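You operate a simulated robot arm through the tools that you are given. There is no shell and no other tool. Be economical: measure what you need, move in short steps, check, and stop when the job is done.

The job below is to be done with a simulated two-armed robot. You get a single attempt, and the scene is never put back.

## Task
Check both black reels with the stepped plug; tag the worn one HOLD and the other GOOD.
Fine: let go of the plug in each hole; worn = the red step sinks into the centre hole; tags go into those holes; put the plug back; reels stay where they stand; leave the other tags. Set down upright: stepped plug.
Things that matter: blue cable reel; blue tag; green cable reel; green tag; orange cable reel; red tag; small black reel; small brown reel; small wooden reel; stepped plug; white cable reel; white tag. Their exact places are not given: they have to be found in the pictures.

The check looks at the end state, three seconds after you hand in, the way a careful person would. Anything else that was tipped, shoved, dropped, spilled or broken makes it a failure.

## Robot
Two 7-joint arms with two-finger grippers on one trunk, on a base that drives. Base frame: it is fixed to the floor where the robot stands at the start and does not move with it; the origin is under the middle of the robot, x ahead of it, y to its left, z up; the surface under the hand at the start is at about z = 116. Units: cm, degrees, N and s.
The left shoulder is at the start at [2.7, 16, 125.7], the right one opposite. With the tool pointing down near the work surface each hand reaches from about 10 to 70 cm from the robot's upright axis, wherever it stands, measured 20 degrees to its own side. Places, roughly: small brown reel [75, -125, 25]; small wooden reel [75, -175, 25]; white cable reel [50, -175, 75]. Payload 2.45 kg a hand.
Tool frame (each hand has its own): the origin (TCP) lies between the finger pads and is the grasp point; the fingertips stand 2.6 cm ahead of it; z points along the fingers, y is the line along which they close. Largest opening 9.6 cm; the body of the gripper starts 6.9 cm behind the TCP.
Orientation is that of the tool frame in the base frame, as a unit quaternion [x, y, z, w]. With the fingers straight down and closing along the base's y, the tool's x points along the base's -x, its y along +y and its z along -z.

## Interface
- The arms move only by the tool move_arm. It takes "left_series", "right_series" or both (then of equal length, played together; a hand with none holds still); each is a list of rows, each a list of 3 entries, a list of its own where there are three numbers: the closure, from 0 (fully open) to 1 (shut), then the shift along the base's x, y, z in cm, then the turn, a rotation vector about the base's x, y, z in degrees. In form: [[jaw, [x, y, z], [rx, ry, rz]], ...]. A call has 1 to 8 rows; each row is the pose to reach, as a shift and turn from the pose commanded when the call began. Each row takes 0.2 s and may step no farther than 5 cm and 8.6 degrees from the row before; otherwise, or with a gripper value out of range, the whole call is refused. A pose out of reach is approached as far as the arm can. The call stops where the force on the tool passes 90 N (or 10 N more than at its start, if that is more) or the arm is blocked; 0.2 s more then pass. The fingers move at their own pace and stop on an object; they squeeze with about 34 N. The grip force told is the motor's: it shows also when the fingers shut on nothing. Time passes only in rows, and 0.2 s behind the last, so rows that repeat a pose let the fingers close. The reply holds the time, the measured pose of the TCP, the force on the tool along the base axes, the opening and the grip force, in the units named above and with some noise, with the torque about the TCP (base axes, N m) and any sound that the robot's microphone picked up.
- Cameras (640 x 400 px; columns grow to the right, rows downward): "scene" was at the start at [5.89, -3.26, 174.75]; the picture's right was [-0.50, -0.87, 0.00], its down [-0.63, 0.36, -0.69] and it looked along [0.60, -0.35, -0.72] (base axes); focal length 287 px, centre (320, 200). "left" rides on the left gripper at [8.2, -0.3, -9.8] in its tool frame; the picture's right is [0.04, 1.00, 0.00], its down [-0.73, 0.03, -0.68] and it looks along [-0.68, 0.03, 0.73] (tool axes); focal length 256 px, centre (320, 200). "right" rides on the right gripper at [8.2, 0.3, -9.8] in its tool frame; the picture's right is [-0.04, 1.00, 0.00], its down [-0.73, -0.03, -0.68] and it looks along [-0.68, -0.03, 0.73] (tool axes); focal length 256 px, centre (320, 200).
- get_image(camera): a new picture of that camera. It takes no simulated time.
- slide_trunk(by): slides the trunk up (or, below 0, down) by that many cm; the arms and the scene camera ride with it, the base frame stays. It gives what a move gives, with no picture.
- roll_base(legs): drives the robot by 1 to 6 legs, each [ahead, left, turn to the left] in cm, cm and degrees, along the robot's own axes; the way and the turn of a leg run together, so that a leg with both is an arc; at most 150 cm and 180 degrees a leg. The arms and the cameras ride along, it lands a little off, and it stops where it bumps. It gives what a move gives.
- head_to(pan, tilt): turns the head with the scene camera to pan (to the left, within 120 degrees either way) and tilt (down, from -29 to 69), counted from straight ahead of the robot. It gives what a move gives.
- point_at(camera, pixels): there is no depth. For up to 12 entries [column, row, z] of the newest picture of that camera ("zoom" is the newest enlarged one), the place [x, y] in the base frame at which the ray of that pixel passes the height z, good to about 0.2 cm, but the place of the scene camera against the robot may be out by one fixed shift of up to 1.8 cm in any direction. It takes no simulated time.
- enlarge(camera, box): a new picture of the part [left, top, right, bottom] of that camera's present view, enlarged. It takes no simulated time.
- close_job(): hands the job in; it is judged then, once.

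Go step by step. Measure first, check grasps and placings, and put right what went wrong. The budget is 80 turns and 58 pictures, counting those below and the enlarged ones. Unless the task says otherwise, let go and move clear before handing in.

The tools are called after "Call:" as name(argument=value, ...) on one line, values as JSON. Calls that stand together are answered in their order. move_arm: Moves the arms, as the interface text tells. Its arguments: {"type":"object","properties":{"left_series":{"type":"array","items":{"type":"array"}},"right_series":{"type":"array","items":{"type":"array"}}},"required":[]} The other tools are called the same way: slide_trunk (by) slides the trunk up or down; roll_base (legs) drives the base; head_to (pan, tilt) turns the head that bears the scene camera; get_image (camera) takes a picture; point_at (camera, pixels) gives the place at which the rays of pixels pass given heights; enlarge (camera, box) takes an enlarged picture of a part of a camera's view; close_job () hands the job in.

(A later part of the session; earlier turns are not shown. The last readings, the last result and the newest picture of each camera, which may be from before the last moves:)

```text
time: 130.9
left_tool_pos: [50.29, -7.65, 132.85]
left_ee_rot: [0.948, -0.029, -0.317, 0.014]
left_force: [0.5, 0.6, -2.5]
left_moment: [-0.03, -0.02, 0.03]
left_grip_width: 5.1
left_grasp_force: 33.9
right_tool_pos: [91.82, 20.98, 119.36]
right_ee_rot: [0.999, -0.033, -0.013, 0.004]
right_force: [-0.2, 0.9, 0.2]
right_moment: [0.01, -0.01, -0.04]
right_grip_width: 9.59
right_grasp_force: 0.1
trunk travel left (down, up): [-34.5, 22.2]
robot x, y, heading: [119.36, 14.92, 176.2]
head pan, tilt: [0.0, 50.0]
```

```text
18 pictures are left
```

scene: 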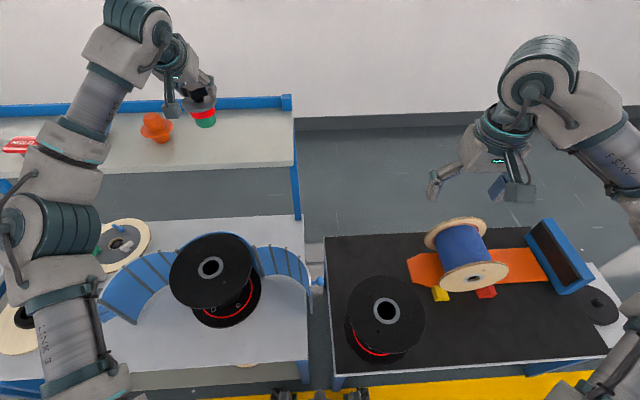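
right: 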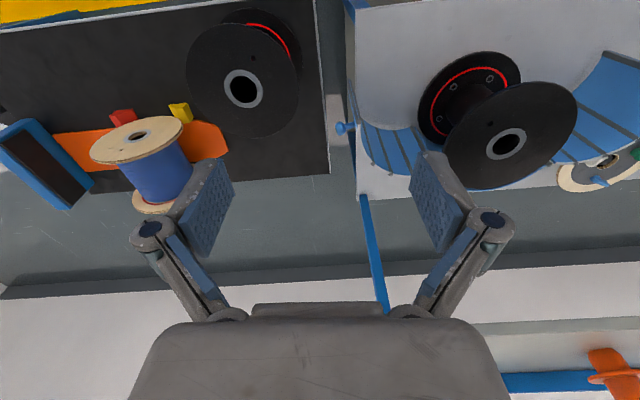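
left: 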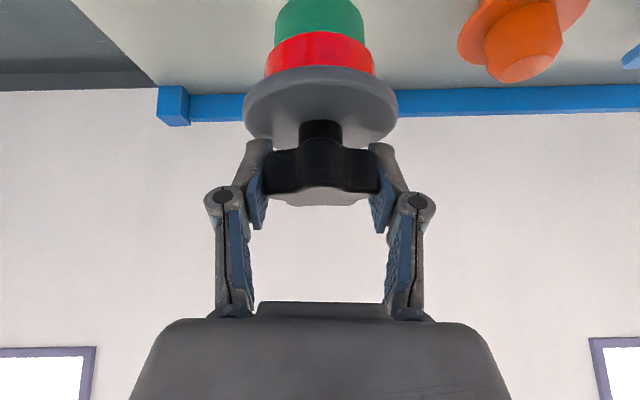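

Call:
point_at(camera="right", pixels=[[244, 89, 76], [244, 89, 72], [244, 89, 68], [506, 142.5, 85], [506, 142.5, 82], [506, 142.5, 79]])

Call:
enlarge(camera="right", box=[440, 90, 600, 190])

Call:
point_at(camera="zoom", pixels=[[265, 210, 83]])

```text
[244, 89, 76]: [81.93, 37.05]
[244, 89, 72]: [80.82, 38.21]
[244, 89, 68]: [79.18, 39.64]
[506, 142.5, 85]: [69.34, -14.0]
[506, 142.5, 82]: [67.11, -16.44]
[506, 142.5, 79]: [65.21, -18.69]
```

```text
4.00 times, centred on (520, 140) of right
```

zoom: 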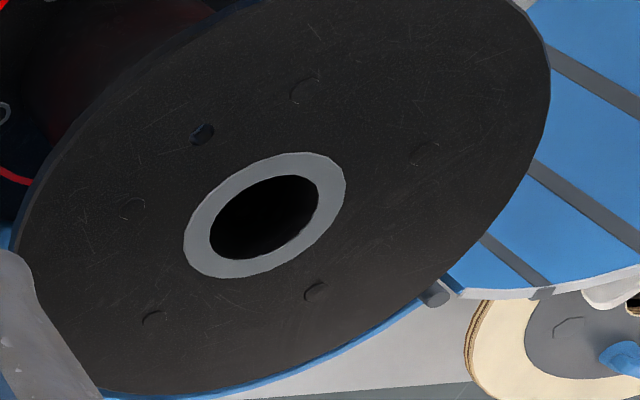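

```text
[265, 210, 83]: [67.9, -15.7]
```

I measure the hole's edges for B in the zoom picture for its size and centre.

Call:
point_at(camera="zoom", pixels=[[209, 232, 83.4], [320, 190, 83.4], [285, 175, 83.4], [243, 258, 83.4], [184, 232, 83.4], [346, 190, 83.4], [305, 153, 83.4], [228, 278, 83.4]])

Call:
enlarge(camera="right", box=[164, 40, 324, 140])

```text
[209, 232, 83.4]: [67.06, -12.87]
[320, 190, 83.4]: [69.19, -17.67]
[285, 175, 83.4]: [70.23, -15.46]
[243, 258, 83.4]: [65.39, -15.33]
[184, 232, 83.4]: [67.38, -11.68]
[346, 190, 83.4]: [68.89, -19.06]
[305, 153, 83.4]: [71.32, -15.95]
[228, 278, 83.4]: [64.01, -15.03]
```

```text
4.00 times, centred on (244, 90) of right
```

zoom: 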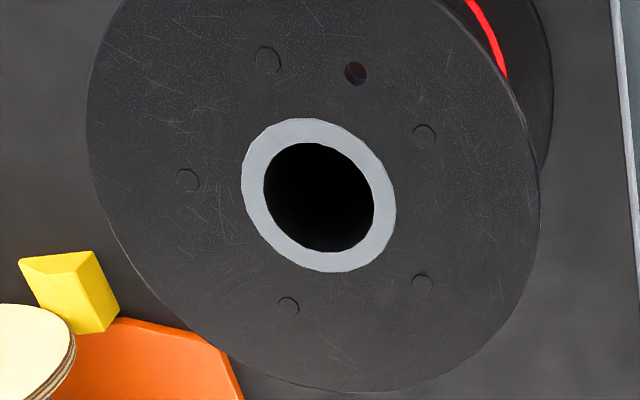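

Call:
point_at(camera="zoom", pixels=[[264, 190, 69], [374, 205, 69], [308, 143, 69], [328, 251, 69], [241, 182, 69], [396, 212, 69], [302, 118, 69], [336, 272, 69], [319, 196, 69]])

Call:
move_arm(left_series=[[0.8, [4, -2, 1], [0, 0, 0]], [0.8, [8, -4, 1], [0, 0, 0]], [0.8, [12, -6, 0], [0, 0, 0]], [0.8, [16, -7.8, 0], [0, 0, 0]], [0.8, [18, -7.8, 0], [0, 0, 0]], [0.8, [18, -7.8, 0], [0, 0, 0]]])

Call:
move_arm(left_series=[[0.8, [0, 0, -4.5], [0, 0, 0]], [0.8, [0, 0, -9], [0, 0, 0]], [0.8, [0, 0, -13.5], [0, 0, 0]], [0.8, [0, 0, -18], [0, 0, 0]], [0.8, [0, 0, -22.5], [0, 0, 0]], [0.8, [0, 0, -27], [0, 0, 0]], [0.8, [0, 0, -31], [0, 0, 0]], [0.8, [0, 0, -31], [0, 0, 0]]])

Call:
get_image(camera="right")

```text
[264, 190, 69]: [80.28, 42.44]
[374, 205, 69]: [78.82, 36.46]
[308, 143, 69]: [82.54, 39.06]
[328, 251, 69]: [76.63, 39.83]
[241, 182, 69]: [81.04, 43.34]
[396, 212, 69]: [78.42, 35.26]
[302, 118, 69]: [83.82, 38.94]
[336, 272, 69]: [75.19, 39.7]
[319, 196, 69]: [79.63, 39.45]
```

```text
time: 132.3
left_tool_pos: [68.41, -15.61, 132.9]
left_ee_rot: [0.948, -0.028, -0.316, 0.014]
left_force: [-0.2, -0.1, -1.2]
left_moment: [-0.01, 0.03, 0.03]
left_grip_width: 5.11
left_grasp_force: 34.2
right_tool_pos: [91.74, 20.91, 119.41]
right_ee_rot: [0.999, -0.032, -0.013, 0.003]
right_force: [-0.1, 0.1, 0.3]
right_moment: [0.0, 0.0, -0.01]
right_grip_width: 9.59
right_grasp_force: 0.0
trunk travel left (down, up): [-34.5, 22.2]
robot x, y, heading: [119.53, 14.79, 176.2]
head pan, tilt: [0.0, 50.0]
```

```text
time: 134.2
left_tool_pos: [68.68, -15.29, 101.61]
left_ee_rot: [0.948, -0.028, -0.316, 0.014]
left_force: [0.8, 0.7, -0.5]
left_moment: [0.01, 0.0, -0.01]
left_grip_width: 5.09
left_grasp_force: 34.5
right_tool_pos: [91.73, 20.87, 119.44]
right_ee_rot: [0.999, -0.033, -0.014, 0.003]
right_force: [0.0, 0.2, -0.5]
right_moment: [0.01, -0.01, 0.01]
right_grip_width: 9.61
right_grasp_force: 0.2
trunk travel left (down, up): [-34.5, 22.2]
robot x, y, heading: [119.71, 14.56, 176.4]
head pan, tilt: [0.0, 50.0]
```

```text
15 pictures are left
```

right: 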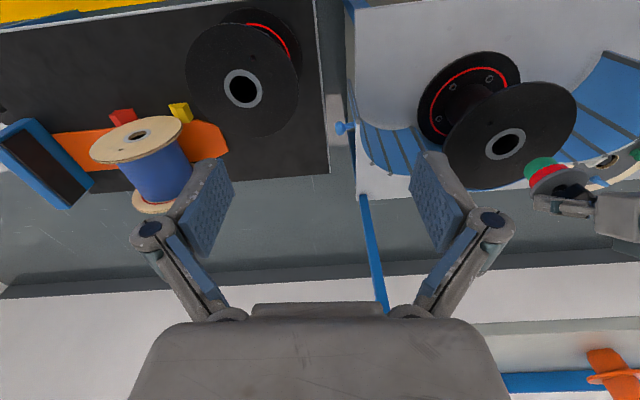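

Plug hovers ~9 cm above hub B. I enlarge to measure plug bottom and hole in the same picture.

Call:
enlarge(camera="right", box=[480, 100, 640, 200])

```text
4.00 times, centred on (560, 150) of right
```

zoom: 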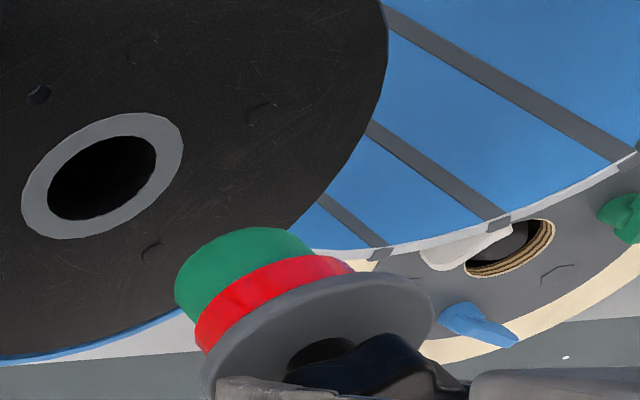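

Call:
point_at(camera="zoom", pixels=[[176, 296, 92.8], [316, 251, 92.8], [246, 231, 92.8], [246, 273, 92.8], [102, 177, 83.4], [47, 200, 83.4], [157, 155, 83.4], [120, 136, 83.4], [83, 220, 83.4]])

```text
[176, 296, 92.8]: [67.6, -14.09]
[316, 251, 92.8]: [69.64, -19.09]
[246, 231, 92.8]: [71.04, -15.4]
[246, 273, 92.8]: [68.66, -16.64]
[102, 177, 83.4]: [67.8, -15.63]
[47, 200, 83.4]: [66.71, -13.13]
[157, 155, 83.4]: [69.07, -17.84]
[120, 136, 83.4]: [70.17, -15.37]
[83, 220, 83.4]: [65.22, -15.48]
```

Call:
point_at(camera="zoom", pixels=[[317, 335, 97.1], [203, 365, 97.1], [433, 305, 97.1], [350, 272, 97.1], [240, 260, 92.8], [176, 283, 92.8], [303, 237, 92.8], [260, 228, 92.8], [236, 355, 97.1]])

```text
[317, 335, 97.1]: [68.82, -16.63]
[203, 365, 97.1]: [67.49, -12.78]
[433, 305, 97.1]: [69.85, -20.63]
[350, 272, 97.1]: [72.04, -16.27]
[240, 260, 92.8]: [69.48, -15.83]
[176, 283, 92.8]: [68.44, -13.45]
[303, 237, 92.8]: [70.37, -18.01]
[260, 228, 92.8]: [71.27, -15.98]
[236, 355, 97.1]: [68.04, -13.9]
```

Estimates disagree by several mm, so I'll lower to just above the hub and compare plug and hole directly in one picture.

Call:
move_arm(left_series=[[0.8, [-0.3, 0, -3], [0, 0, 0]], [0.8, [-0.6, 0, -5.5], [0, 0, 0]], [0.8, [-0.6, 0, -7.5], [0, 0, 0]], [0.8, [-0.6, 0, -7.5], [0, 0, 0]], [0.8, [-0.6, 0, -7.5], [0, 0, 0]]])

Call:
enlarge(camera="right", box=[440, 90, 600, 190])

```text
time: 135.3
left_tool_pos: [68.14, -15.59, 94.27]
left_ee_rot: [0.948, -0.028, -0.317, 0.013]
left_force: [0.1, -0.1, -2.3]
left_moment: [0.0, -0.01, 0.0]
left_grip_width: 5.1
left_grasp_force: 33.8
right_tool_pos: [91.85, 20.81, 119.41]
right_ee_rot: [0.999, -0.033, -0.013, 0.003]
right_force: [1.2, 0.0, -0.4]
right_moment: [-0.02, -0.02, 0.0]
right_grip_width: 9.62
right_grasp_force: 0.1
trunk travel left (down, up): [-34.5, 22.2]
robot x, y, heading: [119.31, 14.81, 176.5]
head pan, tilt: [0.0, 50.0]
```

```text
4.00 times, centred on (520, 140) of right
```

zoom: 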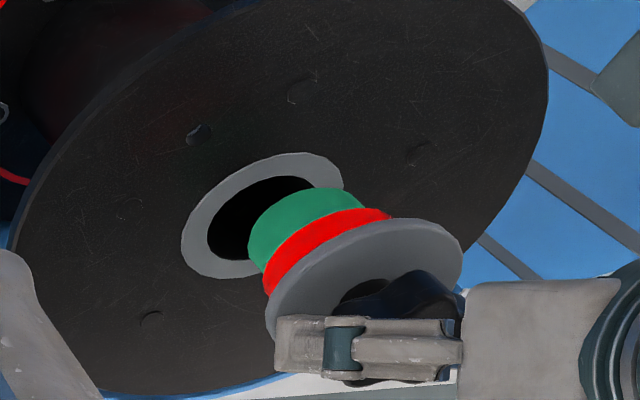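

The plug bottom is right of and above the hole; the remaining gap is uncertain. I creep down 1.4 cm and look again.

Call:
move_arm(left_series=[[0.8, [-0.2, 0, -0.5], [0, 0, 0]], [0.8, [-0.4, 0, -1.0], [0, 0, 0]], [0.8, [-0.4, 0.2, -1.4], [0, 0, 0]], [0.8, [-0.4, 0.2, -1.4], [0, 0, 0]]])

Call:
enlarge(camera="right", box=[464, 105, 560, 165])

```text
time: 136.3
left_tool_pos: [67.66, -15.25, 92.89]
left_ee_rot: [0.948, -0.028, -0.316, 0.013]
left_force: [1.2, -0.4, -1.7]
left_moment: [-0.02, 0.02, -0.02]
left_grip_width: 5.05
left_grasp_force: 34.4
right_tool_pos: [91.9, 20.71, 119.33]
right_ee_rot: [0.999, -0.033, -0.014, 0.003]
right_force: [0.5, 0.2, -0.8]
right_moment: [0.02, 0.02, 0.0]
right_grip_width: 9.62
right_grasp_force: 0.1
trunk travel left (down, up): [-34.5, 22.2]
robot x, y, heading: [119.77, 15.0, 176.3]
head pan, tilt: [0.0, 50.0]
```

```text
6.67 times, centred on (512, 135) of right
```

zoom: 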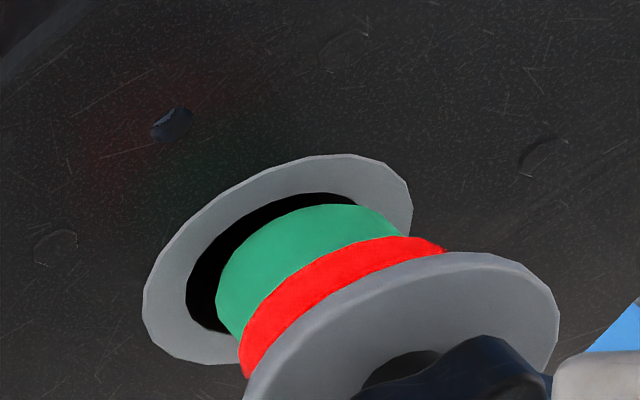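

Now the plug is nearly over the hole. Small correction (−0.1, +0.2) and creep down 1.1 cm, reading force.

Call:
move_arm(left_series=[[0.8, [-0.1, 0.2, 0], [0, 0, 0]], [0.8, [-0.1, 0.2, -0.4], [0, 0, 0]], [0.8, [-0.1, 0.2, -0.8], [0, 0, 0]], [0.8, [-0.1, 0.2, -1.1], [0, 0, 0]], [0.8, [-0.1, 0.2, -1.1], [0, 0, 0]]])

Call:
enlarge(camera="right", box=[464, 105, 560, 165])

```text
time: 137.6
left_tool_pos: [67.45, -15.02, 91.98]
left_ee_rot: [0.948, -0.028, -0.316, 0.014]
left_force: [0.2, -0.5, 1.5]
left_moment: [0.0, -0.09, -0.02]
left_grip_width: 5.08
left_grasp_force: 33.7
right_tool_pos: [91.99, 20.81, 119.46]
right_ee_rot: [0.999, -0.033, -0.013, 0.004]
right_force: [0.1, 0.3, -0.2]
right_moment: [-0.01, -0.01, 0.02]
right_grip_width: 9.59
right_grasp_force: 0.1
trunk travel left (down, up): [-34.5, 22.2]
robot x, y, heading: [119.23, 14.87, 176.5]
head pan, tilt: [0.0, 50.0]
```

```text
6.67 times, centred on (512, 135) of right
```

zoom: 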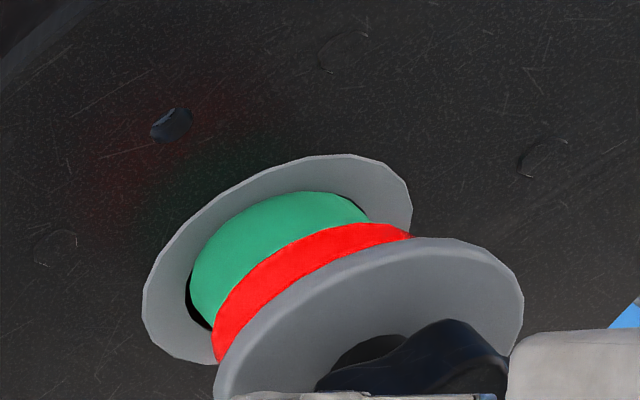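

Contact at the hub face (bottom ≈83.2): green overlaps the near rim at (310,190), with a gap on the left. I nudge −x 0.25 and press again gently.

Call:
move_arm(left_series=[[0.8, [0, 0, 0.3], [0, 0, 0]], [0.8, [-0.25, -0.05, 0.3], [0, 0, 0]], [0.8, [-0.25, -0.05, -0.1], [0, 0, 0]], [0.8, [-0.25, -0.05, -0.5], [0, 0, 0]], [0.8, [-0.25, -0.05, -0.8], [0, 0, 0]], [0.8, [-0.25, -0.05, -0.8], [0, 0, 0]]])

```text
time: 138.9
left_tool_pos: [67.16, -15.17, 90.98]
left_ee_rot: [0.948, -0.028, -0.315, 0.013]
left_force: [-1.2, -2.2, -1.1]
left_moment: [-0.14, 0.05, 0.04]
left_grip_width: 5.09
left_grasp_force: 34.0
right_tool_pos: [91.82, 20.73, 119.34]
right_ee_rot: [0.999, -0.032, -0.012, 0.003]
right_force: [-1.0, -0.7, -0.9]
right_moment: [0.0, 0.0, -0.01]
right_grip_width: 9.6
right_grasp_force: 0.0
trunk travel left (down, up): [-34.5, 22.2]
robot x, y, heading: [119.19, 14.82, 176.1]
head pan, tilt: [0.0, 50.0]
```

It's entering (z 90.98, low force). I push down a bit further and release.

Call:
move_arm(left_series=[[0.8, [0, 0, -0.3], [0, 0, 0]], [0.8, [0, 0, -0.6], [0, 0, 0]], [0.8, [0, 0, -0.9], [0, 0, 0]], [0.8, [0, 0, -0.9], [0, 0, 0]]])

Call:
enlarge(camera="right", box=[464, 105, 560, 165])

```text
time: 139.9
left_tool_pos: [67.11, -15.17, 90.26]
left_ee_rot: [0.948, -0.028, -0.316, 0.014]
left_force: [-1.2, -2.0, -0.6]
left_moment: [-0.15, 0.04, -0.05]
left_grip_width: 5.09
left_grasp_force: 34.1
right_tool_pos: [91.73, 20.82, 119.35]
right_ee_rot: [0.999, -0.034, -0.013, 0.003]
right_force: [-0.1, 0.5, -0.4]
right_moment: [0.02, 0.02, 0.0]
right_grip_width: 9.58
right_grasp_force: 0.1
trunk travel left (down, up): [-34.5, 22.2]
robot x, y, heading: [119.46, 15.11, 176.6]
head pan, tilt: [0.0, 50.0]
```

```text
6.67 times, centred on (512, 135) of right
```

zoom: 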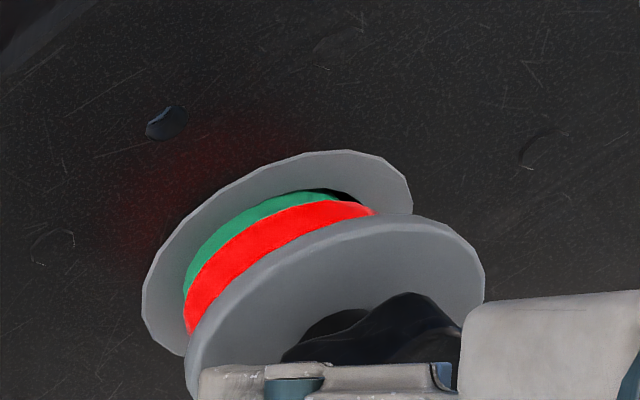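

Green is mostly in; red is still above. I ease y −0.1, lower to a stop, and release.

Call:
move_arm(left_series=[[0.8, [0, -0.1, -0.3], [0, 0, 0]], [0.8, [0, -0.1, -0.6], [0, 0, 0]], [0.8, [0, -0.1, -0.6], [0, 0, 0]]])

Call:
move_arm(left_series=[[0.6, [0, 0, 0], [0, 0, 0]], [0.3, [0, 0, 0], [0, 0, 0]], [0, [0, 0, 0], [0, 0, 0]], [0, [0, 0, 0], [0, 0, 0]], [0, [0, 0, 0], [0, 0, 0]], [0, [0, 0, 0], [0, 0, 0]], [0, [0, 0, 0], [0, 0, 0]]])

Call:
enlarge(camera="right", box=[454, 95, 566, 165])

```text
time: 140.8
left_tool_pos: [67.13, -15.12, 89.55]
left_ee_rot: [0.948, -0.028, -0.317, 0.013]
left_force: [0.2, 0.1, -1.2]
left_moment: [-0.01, 0.0, -0.01]
left_grip_width: 5.05
left_grasp_force: 34.0
right_tool_pos: [91.93, 20.68, 119.39]
right_ee_rot: [0.999, -0.033, -0.013, 0.004]
right_force: [1.0, 0.4, 0.1]
right_moment: [0.02, 0.01, 0.0]
right_grip_width: 9.59
right_grasp_force: 0.1
trunk travel left (down, up): [-34.5, 22.2]
robot x, y, heading: [118.92, 14.73, 176.3]
head pan, tilt: [0.0, 50.0]
```

```text
time: 142.3
left_tool_pos: [67.18, -15.05, 89.64]
left_ee_rot: [0.948, -0.027, -0.316, 0.014]
left_force: [0.8, -0.2, -0.1]
left_moment: [0.02, 0.0, 0.02]
left_grip_width: 9.58
left_grasp_force: 0.1
right_tool_pos: [91.78, 20.86, 119.42]
right_ee_rot: [0.999, -0.033, -0.013, 0.003]
right_force: [-0.1, -1.4, -1.0]
right_moment: [0.01, 0.01, -0.02]
right_grip_width: 9.64
right_grasp_force: 0.1
trunk travel left (down, up): [-34.5, 22.2]
robot x, y, heading: [119.33, 14.69, 176.2]
head pan, tilt: [0.0, 50.0]
```

```text
5.71 times, centred on (510, 130) of right
```

zoom: 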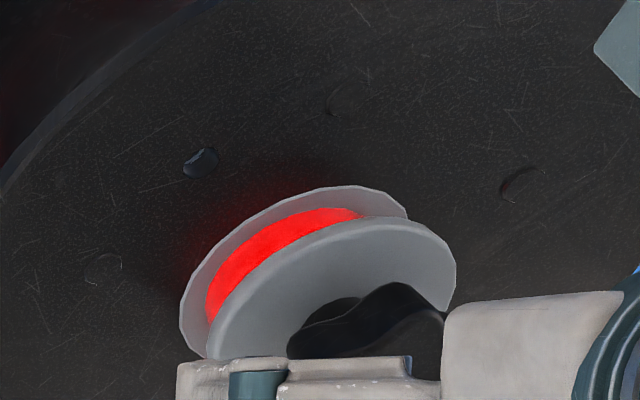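

B: the red step sits on top of the grey ring (red edge at (205,300) lies outside the hole), so B is GOOD so far. I regrasp and lift the plug, then shift the base to reel A.

Call:
move_arm(left_series=[[0, [0, 0, -0.2], [0, 0, 0]], [0.3, [0, 0, -0.2], [0, 0, 0]], [0.6, [0, 0, -0.2], [0, 0, 0]], [0.8, [0, 0, -0.2], [0, 0, 0]], [0.8, [0, 0, -0.2], [0, 0, 0]], [0.8, [0, 0, -0.2], [0, 0, 0]]])

Call:
move_arm(left_series=[[0.8, [0, 0, 1], [0, 0, 0]], [0.8, [0, 0, 2], [0, 0, 0]], [0.8, [0, 0, 3.5], [0, 0, 0]], [0.8, [0, 0, 6], [0, 0, 0]], [0.8, [0, 0, 9], [0, 0, 0]], [0.8, [0, 0, 12], [0, 0, 0]], [0.8, [0, 0, 12], [0, 0, 0]]])

Call:
roll_base(legs=[[-8.5, 0, 0], [0, -55, 0]])

Call:
slide_trunk(by=-8)

Call:
move_arm(left_series=[[0.8, [0, 0, 0], [0, 0, 0]], [0.8, [0, 0, 0], [0, 0, 0]], [0.8, [0, 0, 0], [0, 0, 0]], [0.8, [0, 0, 0], [0, 0, 0]], [0.8, [0, 0, 0], [0, 0, 0]], [0.8, [0, 0, 0], [0, 0, 0]], [0.8, [0, 0, 0], [0, 0, 0]], [0.8, [0, 0, 0], [0, 0, 0]]])

Call:
move_arm(left_series=[[0.8, [0, 0, 0], [0, 0, 0]], [0.8, [0, 0, 0], [0, 0, 0]], [0.8, [0, 0, 0], [0, 0, 0]]])

```text
time: 143.8
left_tool_pos: [67.11, -15.28, 89.46]
left_ee_rot: [0.948, -0.028, -0.317, 0.013]
left_force: [-0.9, -3.6, 5.3]
left_moment: [-0.08, -0.01, 0.0]
left_grip_width: 5.09
left_grasp_force: 34.2
right_tool_pos: [91.96, 20.71, 119.5]
right_ee_rot: [0.999, -0.033, -0.013, 0.004]
right_force: [-0.2, -0.1, -0.8]
right_moment: [0.0, 0.04, 0.03]
right_grip_width: 9.61
right_grasp_force: 0.0
trunk travel left (down, up): [-34.5, 22.2]
robot x, y, heading: [119.52, 14.87, 176.3]
head pan, tilt: [0.0, 50.0]
```

```text
time: 145.3
left_tool_pos: [67.05, -15.24, 101.14]
left_ee_rot: [0.948, -0.028, -0.316, 0.013]
left_force: [0.2, -0.7, -0.8]
left_moment: [0.02, 0.0, 0.01]
left_grip_width: 5.09
left_grasp_force: 33.6
right_tool_pos: [91.8, 20.8, 119.41]
right_ee_rot: [0.999, -0.034, -0.013, 0.004]
right_force: [-0.2, -0.1, -0.1]
right_moment: [0.01, -0.02, 0.03]
right_grip_width: 9.59
right_grasp_force: 0.1
trunk travel left (down, up): [-34.5, 22.2]
robot x, y, heading: [119.36, 14.71, 176.3]
head pan, tilt: [0.0, 50.0]
```

```text
time: 149.2
left_tool_pos: [78.96, 38.02, 100.86]
left_ee_rot: [0.949, -0.027, -0.315, 0.01]
left_force: [0.9, -1.8, -1.6]
left_moment: [0.07, 0.03, -0.05]
left_grip_width: 5.08
left_grasp_force: 33.9
right_tool_pos: [103.67, 73.7, 119.39]
right_ee_rot: [0.999, -0.033, -0.013, -0.002]
right_force: [0.2, -0.4, 0.1]
right_moment: [0.01, 0.06, -0.01]
right_grip_width: 9.59
right_grasp_force: 0.1
trunk travel left (down, up): [-34.5, 22.2]
robot x, y, heading: [131.19, 69.26, 176.1]
head pan, tilt: [0.0, 50.0]
```

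```text
time: 150.4
left_tool_pos: [79.29, 40.19, 93.76]
left_ee_rot: [0.947, -0.032, -0.318, 0.017]
left_force: [0.1, 0.5, -1.4]
left_moment: [-0.03, 0.05, 0.05]
left_grip_width: 5.07
left_grasp_force: 34.2
right_tool_pos: [104.22, 76.35, 111.5]
right_ee_rot: [0.999, -0.034, -0.015, 0.008]
right_force: [-1.0, 0.5, 0.0]
right_moment: [-0.02, 0.01, 0.0]
right_grip_width: 9.61
right_grasp_force: 0.1
trunk travel left (down, up): [-26.5, 30.2]
robot x, y, heading: [131.35, 69.02, 176.1]
head pan, tilt: [0.0, 50.0]
```

```text
time: 152.2
left_tool_pos: [79.29, 39.99, 93.61]
left_ee_rot: [0.948, -0.03, -0.317, 0.017]
left_force: [-0.2, 0.8, -1.5]
left_moment: [-0.05, 0.0, 0.02]
left_grip_width: 5.09
left_grasp_force: 33.6
right_tool_pos: [104.15, 76.12, 111.56]
right_ee_rot: [0.999, -0.035, -0.014, 0.007]
right_force: [0.6, -0.2, 0.1]
right_moment: [-0.02, -0.02, -0.02]
right_grip_width: 9.6
right_grasp_force: 0.0
trunk travel left (down, up): [-26.5, 30.2]
robot x, y, heading: [131.86, 69.27, 176.5]
head pan, tilt: [0.0, 50.0]
```

```text
time: 153.0
left_tool_pos: [79.36, 39.68, 93.56]
left_ee_rot: [0.947, -0.031, -0.318, 0.015]
left_force: [0.1, 0.7, -1.4]
left_moment: [0.0, 0.03, 0.02]
left_grip_width: 5.07
left_grasp_force: 34.0
right_tool_pos: [104.06, 75.68, 111.35]
right_ee_rot: [0.999, -0.033, -0.014, 0.005]
right_force: [0.6, -0.4, 0.1]
right_moment: [0.03, -0.02, 0.02]
right_grip_width: 9.58
right_grasp_force: 0.1
trunk travel left (down, up): [-26.5, 30.2]
robot x, y, heading: [131.47, 68.66, 176.4]
head pan, tilt: [0.0, 50.0]
```

Settling near hub A. I lower to just above it, correcting for the x-bias I found at B (vision overestimated x by ~0.9).

Call:
move_arm(left_series=[[0.8, [-0.3, -0.2, -3], [0, 0, 0]], [0.8, [-0.6, -0.2, -6], [0, 0, 0]], [0.8, [-0.8, -0.2, -9], [0, 0, 0]], [0.8, [-0.8, -0.2, -11], [0, 0, 0]], [0.8, [-0.8, -0.2, -13], [0, 0, 0]], [0.8, [-0.8, -0.2, -13], [0, 0, 0]], [0.8, [-0.8, -0.2, -13], [0, 0, 0]], [0.8, [-0.8, -0.2, -13], [0, 0, 0]]])

Call:
move_arm(left_series=[[0.8, [0, 0, 0], [0, 0, 0]], [0.8, [0, 0, 0], [0, 0, 0]], [0.8, [0, 0, 0], [0, 0, 0]], [0.8, [0, 0, 0], [0, 0, 0]], [0.8, [0, 0, 0], [0, 0, 0]], [0.8, [0, 0, 0], [0, 0, 0]], [0.8, [0, 0, 0], [0, 0, 0]], [0.8, [0, 0, 0], [0, 0, 0]]])

Call:
move_arm(left_series=[[0.8, [0, 0, 0], [0, 0, 0]]])

Call:
enlarge(camera="right", box=[405, 80, 565, 180])

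```text
time: 154.8
left_tool_pos: [78.49, 39.19, 80.47]
left_ee_rot: [0.948, -0.029, -0.316, 0.016]
left_force: [-0.5, -0.3, -1.6]
left_moment: [0.01, 0.0, -0.01]
left_grip_width: 5.05
left_grasp_force: 33.9
right_tool_pos: [104.19, 75.44, 111.54]
right_ee_rot: [0.999, -0.033, -0.014, 0.004]
right_force: [0.2, 0.3, -0.1]
right_moment: [0.0, 0.01, 0.0]
right_grip_width: 9.6
right_grasp_force: 0.0
trunk travel left (down, up): [-26.5, 30.2]
robot x, y, heading: [131.55, 68.73, 176.2]
head pan, tilt: [0.0, 50.0]
```

```text
time: 156.6
left_tool_pos: [78.45, 39.07, 80.46]
left_ee_rot: [0.948, -0.029, -0.318, 0.015]
left_force: [-0.2, 0.9, -1.9]
left_moment: [-0.01, 0.02, -0.02]
left_grip_width: 5.09
left_grasp_force: 33.6
right_tool_pos: [104.23, 75.27, 111.47]
right_ee_rot: [0.999, -0.033, -0.014, 0.004]
right_force: [0.6, -0.5, 0.7]
right_moment: [-0.04, 0.02, -0.01]
right_grip_width: 9.59
right_grasp_force: 0.0
trunk travel left (down, up): [-26.5, 30.2]
robot x, y, heading: [131.4, 69.11, 176.3]
head pan, tilt: [0.0, 50.0]
```

```text
time: 157.0
left_tool_pos: [78.56, 39.07, 80.68]
left_ee_rot: [0.948, -0.029, -0.317, 0.014]
left_force: [0.6, 0.4, -1.3]
left_moment: [-0.02, 0.0, -0.03]
left_grip_width: 5.06
left_grasp_force: 34.4
right_tool_pos: [104.05, 75.23, 111.43]
right_ee_rot: [0.999, -0.033, -0.014, 0.003]
right_force: [-0.5, 0.1, -0.3]
right_moment: [0.02, -0.01, 0.02]
right_grip_width: 9.59
right_grasp_force: 0.2
trunk travel left (down, up): [-26.5, 30.2]
robot x, y, heading: [131.28, 68.94, 175.9]
head pan, tilt: [0.0, 50.0]
```

```text
4.00 times, centred on (485, 130) of right
```

zoom: 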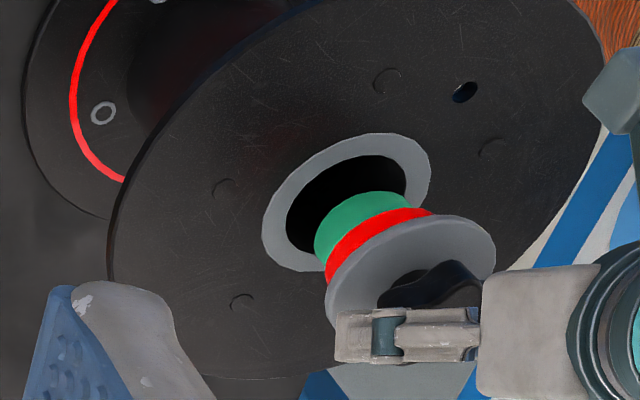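

Hole A is visibly larger relative to the green step (122 vs ~97 px). I lower 1.2 cm and look again.

Call:
move_arm(left_series=[[0.8, [0, 0, -0.4], [0, 0, 0]], [0.8, [0, 0, -0.8], [0, 0, 0]], [0.8, [0, 0, -1.2], [0, 0, 0]], [0.8, [0, 0, -1.2], [0, 0, 0]]])

Call:
enlarge(camera="right", box=[443, 100, 539, 160])

```text
time: 158.0
left_tool_pos: [78.45, 39.11, 79.33]
left_ee_rot: [0.948, -0.029, -0.317, 0.015]
left_force: [-0.3, 1.0, -1.8]
left_moment: [0.04, 0.03, -0.01]
left_grip_width: 5.05
left_grasp_force: 33.5
right_tool_pos: [104.11, 75.35, 111.45]
right_ee_rot: [0.999, -0.033, -0.013, 0.004]
right_force: [-0.2, -0.3, 0.4]
right_moment: [0.0, -0.01, -0.02]
right_grip_width: 9.59
right_grasp_force: 0.0
trunk travel left (down, up): [-26.5, 30.2]
robot x, y, heading: [131.63, 68.99, 176.2]
head pan, tilt: [0.0, 50.0]
```

```text
6.67 times, centred on (491, 130) of right
```

zoom: 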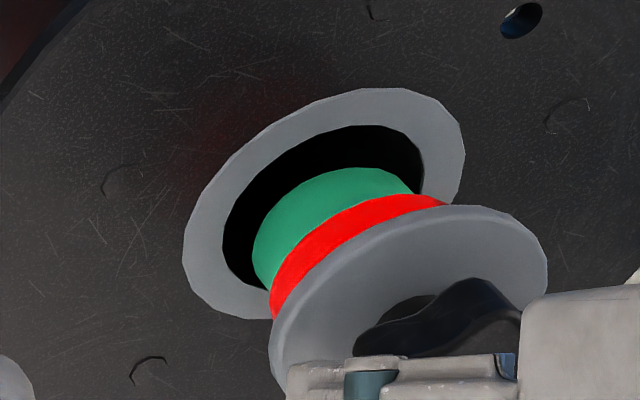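

Close: I apply (+0.15, −0.25) and creep down.

Call:
move_arm(left_series=[[0.8, [0.15, -0.25, 0], [0, 0, 0]], [0.8, [0.15, -0.25, -0.5], [0, 0, 0]], [0.8, [0.15, -0.25, -1.0], [0, 0, 0]], [0.8, [0.15, -0.25, -1.5], [0, 0, 0]], [0.8, [0.15, -0.25, -2], [0, 0, 0]], [0.8, [0.15, -0.25, -2], [0, 0, 0]]])

Call:
enlarge(camera="right", box=[443, 100, 539, 160])

```text
time: 159.4
left_tool_pos: [78.74, 38.58, 77.12]
left_ee_rot: [0.948, -0.028, -0.316, 0.015]
left_force: [1.9, 2.6, -2.5]
left_moment: [-0.04, 0.07, 0.08]
left_grip_width: 5.05
left_grasp_force: 34.7
right_tool_pos: [104.1, 75.04, 111.56]
right_ee_rot: [0.999, -0.033, -0.015, 0.004]
right_force: [0.2, 0.1, 0.1]
right_moment: [0.0, -0.02, -0.03]
right_grip_width: 9.61
right_grasp_force: 0.1
trunk travel left (down, up): [-26.5, 30.2]
robot x, y, heading: [131.04, 69.27, 176.1]
head pan, tilt: [0.0, 50.0]
```

```text
6.67 times, centred on (491, 130) of right
```

zoom: 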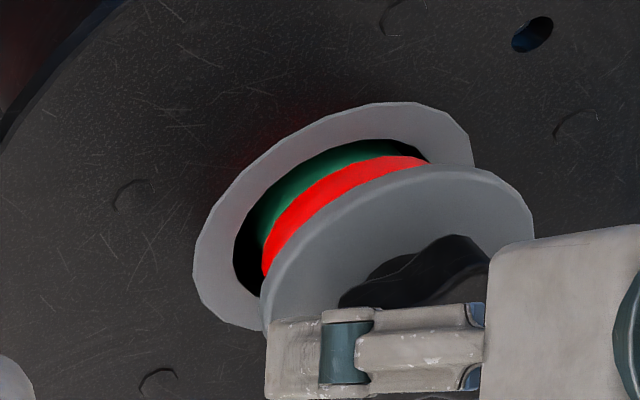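

Green is inside; side forces say shift (+0.1,+0.25). I lower further and watch whether the red goes in.

Call:
move_arm(left_series=[[0.8, [0.1, 0.25, 0], [0, 0, 0]], [0.8, [0.1, 0.25, -0.4], [0, 0, 0]], [0.8, [0.1, 0.25, -0.8], [0, 0, 0]], [0.8, [0.1, 0.25, -1.1], [0, 0, 0]], [0.8, [0.1, 0.25, -1.1], [0, 0, 0]]])

```text
time: 160.6
left_tool_pos: [78.56, 39.13, 76.15]
left_ee_rot: [0.948, -0.028, -0.318, 0.016]
left_force: [0.9, 0.4, -1.6]
left_moment: [0.11, -0.03, 0.0]
left_grip_width: 5.05
left_grasp_force: 34.0
right_tool_pos: [104.07, 75.4, 111.52]
right_ee_rot: [0.999, -0.033, -0.014, 0.005]
right_force: [-0.4, 0.4, -0.1]
right_moment: [0.03, -0.01, 0.0]
right_grip_width: 9.62
right_grasp_force: 0.0
trunk travel left (down, up): [-26.5, 30.2]
robot x, y, heading: [130.78, 69.26, 176.1]
head pan, tilt: [0.0, 50.0]
```

Call:
move_arm(left_series=[[0.8, [0, 0, -0.4], [0, 0, 0]], [0.8, [0, 0, -0.8], [0, 0, 0]], [0.8, [0, 0, -0.8], [0, 0, 0]]])

Call:
move_arm(left_series=[[0.6, [0, 0, 0], [0, 0, 0]], [0.3, [0, 0, 0], [0, 0, 0]], [0, [0, 0, 0], [0, 0, 0]], [0, [0, 0, 0], [0, 0, 0]], [0, [0, 0, 0], [0, 0, 0]], [0, [0, 0, 0], [0, 0, 0]], [0, [0, 0, 0], [0, 0, 0]]])

Call:
enlarge(camera="right", box=[443, 100, 539, 160])

```text
time: 161.4
left_tool_pos: [78.84, 39.21, 75.7]
left_ee_rot: [0.947, -0.029, -0.319, 0.016]
left_force: [6.1, 0.8, 18.2]
left_moment: [0.22, 0.14, -0.1]
left_grip_width: 5.03
left_grasp_force: 33.9
right_tool_pos: [104.23, 75.36, 111.57]
right_ee_rot: [0.999, -0.034, -0.015, 0.005]
right_force: [0.0, 0.3, 0.2]
right_moment: [0.0, 0.02, -0.01]
right_grip_width: 9.62
right_grasp_force: 0.1
trunk travel left (down, up): [-26.5, 30.2]
robot x, y, heading: [131.09, 68.94, 176.3]
head pan, tilt: [0.0, 50.0]
```

```text
time: 163.0
left_tool_pos: [78.76, 39.1, 75.45]
left_ee_rot: [0.948, -0.029, -0.317, 0.015]
left_force: [-0.4, 0.0, 0.2]
left_moment: [0.01, 0.04, 0.02]
left_grip_width: 9.62
left_grasp_force: 0.0
right_tool_pos: [104.04, 75.31, 111.51]
right_ee_rot: [0.999, -0.033, -0.014, 0.004]
right_force: [-0.2, 0.0, -0.2]
right_moment: [-0.01, -0.01, 0.01]
right_grip_width: 9.58
right_grasp_force: 0.1
trunk travel left (down, up): [-26.5, 30.2]
robot x, y, heading: [131.46, 68.73, 176.1]
head pan, tilt: [0.0, 50.0]
```

```text
6.67 times, centred on (491, 130) of right
```

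zoom: 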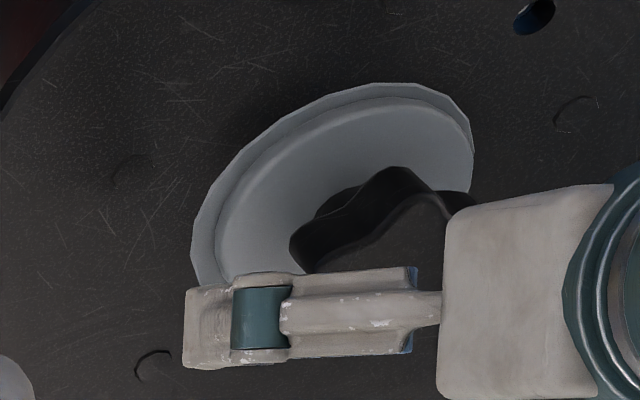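

Reel A: disk rests on the ring with red fully sunk → A is worn (HOLD), B is GOOD. I regrasp the plug (it dropped ~1.5 cm), lift and carry it back.

Call:
move_arm(left_series=[[0, [0.15, 0, -0.5], [0, 0, 0]], [0, [0.3, -0.1, -1.0], [0, 0, 0]], [0, [0.3, -0.1, -1.3], [0, 0, 0]], [0.3, [0.3, -0.1, -1.3], [0, 0, 0]], [0.6, [0.3, -0.1, -1.3], [0, 0, 0]], [0.8, [0.3, -0.1, -1.3], [0, 0, 0]], [0.8, [0.3, -0.1, -1.3], [0, 0, 0]], [0.8, [0.3, -0.1, -1.3], [0, 0, 0]]])

Call:
move_arm(left_series=[[0.8, [0, 0, 1], [0, 0, 0]], [0.8, [0, 0, 2], [0, 0, 0]], [0.8, [0, 0, 3.5], [0, 0, 0]], [0.8, [0, 0, 5.5], [0, 0, 0]], [0.8, [0, 0, 8], [0, 0, 0]], [0.8, [0, 0, 12], [0, 0, 0]], [0.8, [0, 0, 16], [0, 0, 0]], [0.8, [0, 0, 20], [0, 0, 0]]])

```text
time: 164.8
left_tool_pos: [78.95, 38.88, 73.97]
left_ee_rot: [0.948, -0.029, -0.318, 0.015]
left_force: [0.3, -1.8, 1.8]
left_moment: [0.08, -0.04, -0.03]
left_grip_width: 4.94
left_grasp_force: 33.9
right_tool_pos: [104.26, 75.17, 111.56]
right_ee_rot: [0.999, -0.033, -0.014, 0.004]
right_force: [1.1, 0.4, -0.7]
right_moment: [0.0, -0.03, 0.01]
right_grip_width: 9.58
right_grasp_force: 0.1
trunk travel left (down, up): [-26.5, 30.2]
robot x, y, heading: [131.08, 69.11, 176.4]
head pan, tilt: [0.0, 50.0]
```

```text
time: 166.6
left_tool_pos: [78.92, 38.99, 94.24]
left_ee_rot: [0.948, -0.03, -0.317, 0.015]
left_force: [0.4, 0.3, -2.1]
left_moment: [0.0, 0.01, -0.01]
left_grip_width: 4.97
left_grasp_force: 33.8
right_tool_pos: [104.07, 75.35, 111.43]
right_ee_rot: [0.999, -0.033, -0.015, 0.005]
right_force: [0.1, -0.8, -0.8]
right_moment: [0.0, 0.03, -0.02]
right_grip_width: 9.6
right_grasp_force: 0.1
trunk travel left (down, up): [-26.5, 30.2]
robot x, y, heading: [131.24, 68.81, 176.1]
head pan, tilt: [0.0, 50.0]
```

Held. I drive back the same way, raise trunk to −8 and the hand above the top shelf.

Call:
roll_base(legs=[[0, 55, 0]])

Call:
slide_trunk(by=8)

Call:
move_arm(left_series=[[0.8, [0, 0, 4.5], [0, 0, 0]], [0.8, [0, 0, 9], [0, 0, 0]], [0.8, [0, 0, 13.5], [0, 0, 0]], [0.8, [0, 0, 18], [0, 0, 0]], [0.8, [0, 0, 22.5], [0, 0, 0]], [0.8, [0, 0, 27], [0, 0, 0]], [0.8, [0, 0, 31.5], [0, 0, 0]], [0.8, [0, 0, 31.5], [0, 0, 0]]])

Call:
roll_base(legs=[[8.5, 0, 0]])

Call:
move_arm(left_series=[[0.8, [0, 0, 0], [0, 0, 0]], [0.8, [0, 0, 0], [0, 0, 0]], [0.8, [0, 0, 0], [0, 0, 0]], [0.8, [0, 0, 0], [0, 0, 0]], [0.8, [0, 0, 0], [0, 0, 0]], [0.8, [0, 0, 0], [0, 0, 0]], [0.8, [0, 0, 0], [0, 0, 0]], [0.8, [0, 0, 0], [0, 0, 0]]])

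Call:
move_arm(left_series=[[0.8, [0, 0, 0], [0, 0, 0]], [0.8, [0, 0, 0], [0, 0, 0]], [0.8, [0, 0, 0], [0, 0, 0]], [0.8, [0, 0, 0], [0, 0, 0]], [0.8, [0, 0, 0], [0, 0, 0]], [0.8, [0, 0, 0], [0, 0, 0]], [0.8, [0, 0, 0], [0, 0, 0]], [0.8, [0, 0, 0], [0, 0, 0]]])

```text
time: 169.7
left_tool_pos: [75.14, -13.94, 94.39]
left_ee_rot: [0.948, -0.033, -0.317, 0.018]
left_force: [0.2, -1.0, -1.7]
left_moment: [0.0, -0.01, 0.0]
left_grip_width: 4.94
left_grasp_force: 33.9
right_tool_pos: [100.55, 22.4, 111.37]
right_ee_rot: [0.999, -0.036, -0.014, 0.008]
right_force: [0.1, 0.6, -0.2]
right_moment: [-0.02, 0.0, -0.01]
right_grip_width: 9.6
right_grasp_force: 0.0
trunk travel left (down, up): [-26.5, 30.2]
robot x, y, heading: [127.46, 15.07, 175.8]
head pan, tilt: [0.0, 50.0]
```

```text
time: 170.9
left_tool_pos: [75.35, -15.61, 101.96]
left_ee_rot: [0.948, -0.03, -0.317, 0.011]
left_force: [-0.5, -1.0, -2.0]
left_moment: [0.02, 0.01, -0.04]
left_grip_width: 4.93
left_grasp_force: 33.3
right_tool_pos: [100.66, 20.47, 119.57]
right_ee_rot: [0.999, -0.036, -0.015, 0.001]
right_force: [0.5, -1.3, 0.0]
right_moment: [0.07, 0.01, 0.0]
right_grip_width: 9.6
right_grasp_force: 0.2
trunk travel left (down, up): [-34.5, 22.2]
robot x, y, heading: [127.08, 14.78, 175.8]
head pan, tilt: [0.0, 50.0]
```

```text
time: 172.7
left_tool_pos: [75.15, -15.31, 133.76]
left_ee_rot: [0.947, -0.031, -0.318, 0.012]
left_force: [-0.3, -0.9, -1.6]
left_moment: [0.01, 0.01, -0.02]
left_grip_width: 4.91
left_grasp_force: 34.2
right_tool_pos: [100.71, 21.05, 119.58]
right_ee_rot: [0.999, -0.036, -0.016, 0.003]
right_force: [0.5, -0.8, 0.0]
right_moment: [0.02, 0.0, 0.0]
right_grip_width: 9.62
right_grasp_force: 0.1
trunk travel left (down, up): [-34.5, 22.2]
robot x, y, heading: [127.51, 15.14, 175.9]
head pan, tilt: [0.0, 50.0]
```

```text
time: 173.8
left_tool_pos: [66.92, -14.92, 133.83]
left_ee_rot: [0.947, -0.032, -0.318, 0.011]
left_force: [-0.8, -1.1, -2.1]
left_moment: [0.03, 0.03, 0.01]
left_grip_width: 4.94
left_grasp_force: 34.0
right_tool_pos: [92.59, 21.32, 119.58]
right_ee_rot: [0.999, -0.035, -0.017, 0.003]
right_force: [0.4, -1.2, 0.0]
right_moment: [0.0, 0.0, -0.01]
right_grip_width: 9.59
right_grasp_force: 0.1
trunk travel left (down, up): [-34.5, 22.2]
robot x, y, heading: [119.38, 15.87, 176.1]
head pan, tilt: [0.0, 50.0]
```

```text
time: 175.6
left_tool_pos: [66.96, -14.4, 133.83]
left_ee_rot: [0.947, -0.031, -0.319, 0.014]
left_force: [-0.1, -0.4, -2.3]
left_moment: [-0.02, 0.01, -0.03]
left_grip_width: 4.92
left_grasp_force: 34.3
right_tool_pos: [92.6, 21.79, 119.61]
right_ee_rot: [0.999, -0.036, -0.017, 0.004]
right_force: [-0.1, 0.1, -0.2]
right_moment: [-0.01, 0.0, -0.01]
right_grip_width: 9.61
right_grasp_force: 0.0
trunk travel left (down, up): [-34.5, 22.2]
robot x, y, heading: [119.41, 15.56, 175.9]
head pan, tilt: [0.0, 50.0]
```

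```text
time: 177.3
left_tool_pos: [67.09, -14.15, 134.0]
left_ee_rot: [0.947, -0.032, -0.32, 0.014]
left_force: [0.2, 0.2, -2.1]
left_moment: [-0.02, 0.01, -0.02]
left_grip_width: 4.95
left_grasp_force: 34.1
right_tool_pos: [92.52, 22.17, 119.55]
right_ee_rot: [0.999, -0.036, -0.016, 0.005]
right_force: [-0.1, 0.0, 0.2]
right_moment: [0.02, 0.0, 0.0]
right_grip_width: 9.57
right_grasp_force: 0.0
trunk travel left (down, up): [-34.5, 22.2]
robot x, y, heading: [119.29, 15.27, 175.9]
head pan, tilt: [0.0, 50.0]
```

I move above the original plug spot (47.6,-7.6) and lower until contact.

Call:
move_arm(left_series=[[0.8, [-4.5, 1.5, 0], [0, 0, 0]], [0.8, [-9, 3, 0], [0, 0, 0]], [0.8, [-13, 4.5, 0], [0, 0, 0]], [0.8, [-17, 6, -1], [0, 0, 0]], [0.8, [-19.5, 6.5, -3], [0, 0, 0]], [0.8, [-19.5, 6.5, -6], [0, 0, 0]], [0.8, [-19.5, 6.5, -8], [0, 0, 0]], [0.8, [-19.5, 6.5, -8], [0, 0, 0]]])

Call:
move_arm(left_series=[[0.8, [0, 0, -0.3], [0, 0, 0]], [0.8, [0, 0, -0.6], [0, 0, 0]], [0.8, [0, 0, -0.6], [0, 0, 0]]])

Call:
move_arm(left_series=[[0.8, [0, 0, -0.3], [0, 0, 0]], [0.8, [0, 0, -0.3], [0, 0, 0]], [0.8, [0, 0, -0.3], [0, 0, 0]]])

```text
time: 179.2
left_tool_pos: [47.6, -7.56, 125.83]
left_ee_rot: [0.947, -0.032, -0.319, 0.015]
left_force: [-0.4, 0.1, -1.2]
left_moment: [-0.02, 0.02, 0.02]
left_grip_width: 4.91
left_grasp_force: 33.7
right_tool_pos: [92.61, 22.12, 119.58]
right_ee_rot: [0.999, -0.035, -0.016, 0.006]
right_force: [0.4, -0.3, -0.1]
right_moment: [-0.03, 0.02, -0.01]
right_grip_width: 9.63
right_grasp_force: 0.1
trunk travel left (down, up): [-34.5, 22.2]
robot x, y, heading: [118.89, 15.41, 175.7]
head pan, tilt: [0.0, 50.0]
```

```text
time: 179.9
left_tool_pos: [47.42, -7.56, 125.22]
left_ee_rot: [0.947, -0.032, -0.319, 0.014]
left_force: [-0.2, -0.3, 1.6]
left_moment: [0.1, -0.04, -0.01]
left_grip_width: 4.95
left_grasp_force: 33.4
right_tool_pos: [92.57, 22.08, 119.58]
right_ee_rot: [0.999, -0.036, -0.016, 0.005]
right_force: [-0.4, -0.2, 0.4]
right_moment: [-0.01, -0.03, 0.02]
right_grip_width: 9.58
right_grasp_force: 0.2
trunk travel left (down, up): [-34.5, 22.2]
robot x, y, heading: [119.43, 15.52, 175.8]
head pan, tilt: [0.0, 50.0]
```

```text
time: 180.8
left_tool_pos: [47.66, -7.51, 125.37]
left_ee_rot: [0.946, -0.031, -0.322, 0.015]
left_force: [-6.1, -1.2, 21.1]
left_moment: [0.19, 0.26, 0.03]
left_grip_width: 4.94
left_grasp_force: 33.9
right_tool_pos: [92.73, 22.1, 119.67]
right_ee_rot: [0.999, -0.036, -0.018, 0.005]
right_force: [-0.6, 0.1, -0.1]
right_moment: [-0.01, 0.02, 0.0]
right_grip_width: 9.61
right_grasp_force: 0.2
trunk travel left (down, up): [-34.5, 22.2]
robot x, y, heading: [119.28, 15.16, 176.1]
head pan, tilt: [0.0, 50.0]
```

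Seated at z≈125.3 (21 N). I ease off, open, and retreat along the tool axis, then drive toward the tags.

Call:
move_arm(left_series=[[0.8, [0, 0, 0.25], [0, 0, 0]], [0.6, [0, 0, 0.25], [0, 0, 0]], [0.3, [0, 0, 0.25], [0, 0, 0]], [0, [0, 0, 0.25], [0, 0, 0]], [0, [0, 0, 0.25], [0, 0, 0]], [0, [0, 0, 0.25], [0, 0, 0]], [0, [1.2, 0, 2], [0, 0, 0]], [0, [3, 0, 4.5], [0, 0, 0]]])

Call:
move_arm(left_series=[[0, [3, 0, 3], [0, 0, 0]], [0, [7, 0, 5], [0, 0, 0]], [0, [11.5, 0, 5], [0, 0, 0]], [0, [16, 0, 5], [0, 0, 0]], [0, [18, 0, 5], [0, 0, 0]]])

Call:
roll_base(legs=[[0, 41, 0]])

Call:
move_arm(left_series=[[0, [0, 0, 0], [0, 0, 0]], [0, [0, 0, 0], [0, 0, 0]], [0, [0, 0, 0], [0, 0, 0]], [0, [0, 0, 0], [0, 0, 0]], [0, [0, 0, 0], [0, 0, 0]], [0, [0, 0, 0], [0, 0, 0]], [0, [0, 0, 0], [0, 0, 0]], [0, [0, 0, 0], [0, 0, 0]]])

Call:
move_arm(left_series=[[0, [0, 0, 0], [0, 0, 0]], [0, [0, 0, 0], [0, 0, 0]], [0, [0, 0, 0], [0, 0, 0]], [0, [0, 0, 0], [0, 0, 0]], [0, [0, 0, 0], [0, 0, 0]], [0, [0, 0, 0], [0, 0, 0]], [0, [0, 0, 0], [0, 0, 0]], [0, [0, 0, 0], [0, 0, 0]]])

Call:
get_image(camera="left")

```text
time: 182.6
left_tool_pos: [50.56, -7.74, 129.64]
left_ee_rot: [0.947, -0.032, -0.32, 0.014]
left_force: [-0.7, -0.2, 0.3]
left_moment: [-0.03, -0.01, -0.01]
left_grip_width: 9.59
left_grasp_force: 0.0
right_tool_pos: [92.59, 22.11, 119.59]
right_ee_rot: [0.999, -0.035, -0.017, 0.006]
right_force: [0.3, 0.1, -0.2]
right_moment: [0.02, 0.0, 0.03]
right_grip_width: 9.58
right_grasp_force: 0.0
trunk travel left (down, up): [-34.5, 22.2]
robot x, y, heading: [119.61, 15.41, 175.8]
head pan, tilt: [0.0, 50.0]
```

```text
time: 183.8
left_tool_pos: [68.52, -7.72, 134.47]
left_ee_rot: [0.947, -0.033, -0.319, 0.014]
left_force: [0.5, 0.0, 0.6]
left_moment: [0.0, -0.03, -0.03]
left_grip_width: 9.6
left_grasp_force: 0.0
right_tool_pos: [92.63, 22.07, 119.59]
right_ee_rot: [0.999, -0.036, -0.016, 0.005]
right_force: [0.7, 0.8, -0.8]
right_moment: [0.0, 0.01, 0.01]
right_grip_width: 9.61
right_grasp_force: 0.1
trunk travel left (down, up): [-34.5, 22.2]
robot x, y, heading: [119.42, 15.83, 175.8]
head pan, tilt: [0.0, 50.0]
```

```text
time: 186.3
left_tool_pos: [65.85, -47.92, 134.42]
left_ee_rot: [0.947, -0.029, -0.318, 0.018]
left_force: [-0.2, -0.3, -0.3]
left_moment: [0.0, -0.02, 0.03]
left_grip_width: 9.58
left_grasp_force: 0.0
right_tool_pos: [89.81, -18.02, 119.57]
right_ee_rot: [0.999, -0.032, -0.016, 0.007]
right_force: [0.4, 0.2, -0.1]
right_moment: [0.04, -0.02, -0.02]
right_grip_width: 9.56
right_grasp_force: 0.0
trunk travel left (down, up): [-34.5, 22.2]
robot x, y, heading: [116.54, -24.92, 176.3]
head pan, tilt: [0.0, 50.0]
```

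```text
time: 188.1
left_tool_pos: [66.43, -48.16, 134.62]
left_ee_rot: [0.947, -0.028, -0.319, 0.017]
left_force: [-0.7, 1.2, -0.6]
left_moment: [0.0, 0.01, -0.01]
left_grip_width: 9.61
left_grasp_force: 0.1
right_tool_pos: [90.12, -18.29, 119.58]
right_ee_rot: [0.999, -0.032, -0.018, 0.006]
right_force: [-0.5, -0.8, 0.5]
right_moment: [0.02, 0.0, 0.01]
right_grip_width: 9.58
right_grasp_force: 0.1
trunk travel left (down, up): [-34.5, 22.2]
robot x, y, heading: [116.51, -24.72, 176.4]
head pan, tilt: [0.0, 50.0]
```

```text
time: 189.9
left_tool_pos: [66.36, -48.0, 134.62]
left_ee_rot: [0.947, -0.029, -0.32, 0.017]
left_force: [-0.3, -0.4, -0.1]
left_moment: [-0.02, -0.02, 0.02]
left_grip_width: 9.6
left_grasp_force: 0.0
right_tool_pos: [90.1, -18.11, 119.86]
right_ee_rot: [0.999, -0.031, -0.018, 0.006]
right_force: [-0.7, 0.4, 1.3]
right_moment: [-0.02, -0.03, -0.01]
right_grip_width: 9.57
right_grasp_force: 0.1
trunk travel left (down, up): [-34.5, 22.2]
robot x, y, heading: [116.49, -24.52, 176.5]
head pan, tilt: [0.0, 50.0]
```

```text
4 pictures are left
```

left: 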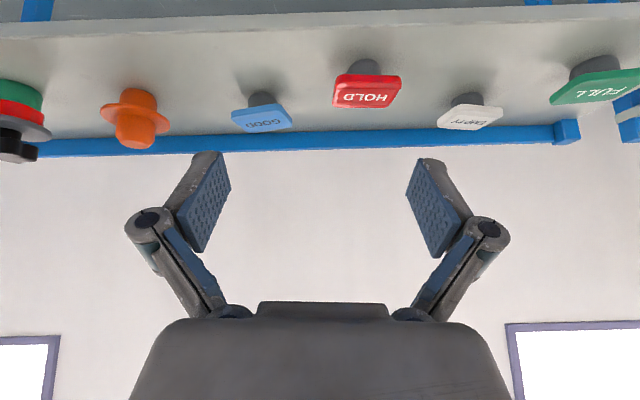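

Plug stands upright at left. HOLD tag plate at (366,92), GOOD at (262,117). I get coordinates.

Call:
point_at(camera="left", pixels=[[365, 60, 116], [263, 92, 116], [333, 97, 120], [401, 90, 120], [366, 75, 119], [368, 108, 121], [231, 118, 120], [293, 122, 120], [262, 104, 119], [262, 131, 121], [349, 67, 117], [381, 67, 117]])

Call:
enlarge(camera="left", box=[220, 40, 420, 150])

```text
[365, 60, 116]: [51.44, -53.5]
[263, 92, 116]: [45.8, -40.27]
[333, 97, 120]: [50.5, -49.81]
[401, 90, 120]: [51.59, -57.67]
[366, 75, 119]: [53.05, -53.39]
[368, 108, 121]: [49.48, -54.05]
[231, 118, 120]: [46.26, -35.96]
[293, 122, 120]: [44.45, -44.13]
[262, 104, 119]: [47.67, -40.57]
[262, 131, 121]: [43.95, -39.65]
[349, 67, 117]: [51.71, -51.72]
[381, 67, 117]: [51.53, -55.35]
```

```text
3.20 times, centred on (320, 95) of left
```

zoom: 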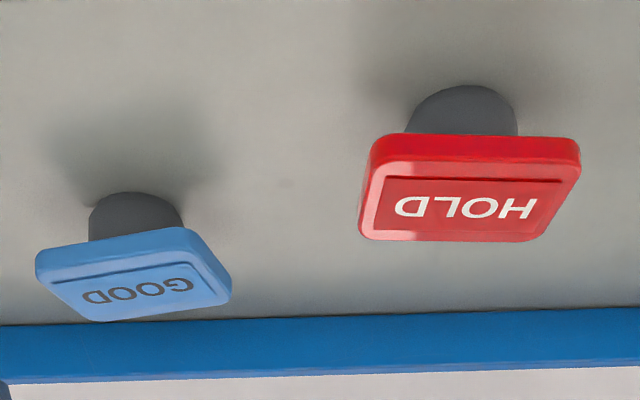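

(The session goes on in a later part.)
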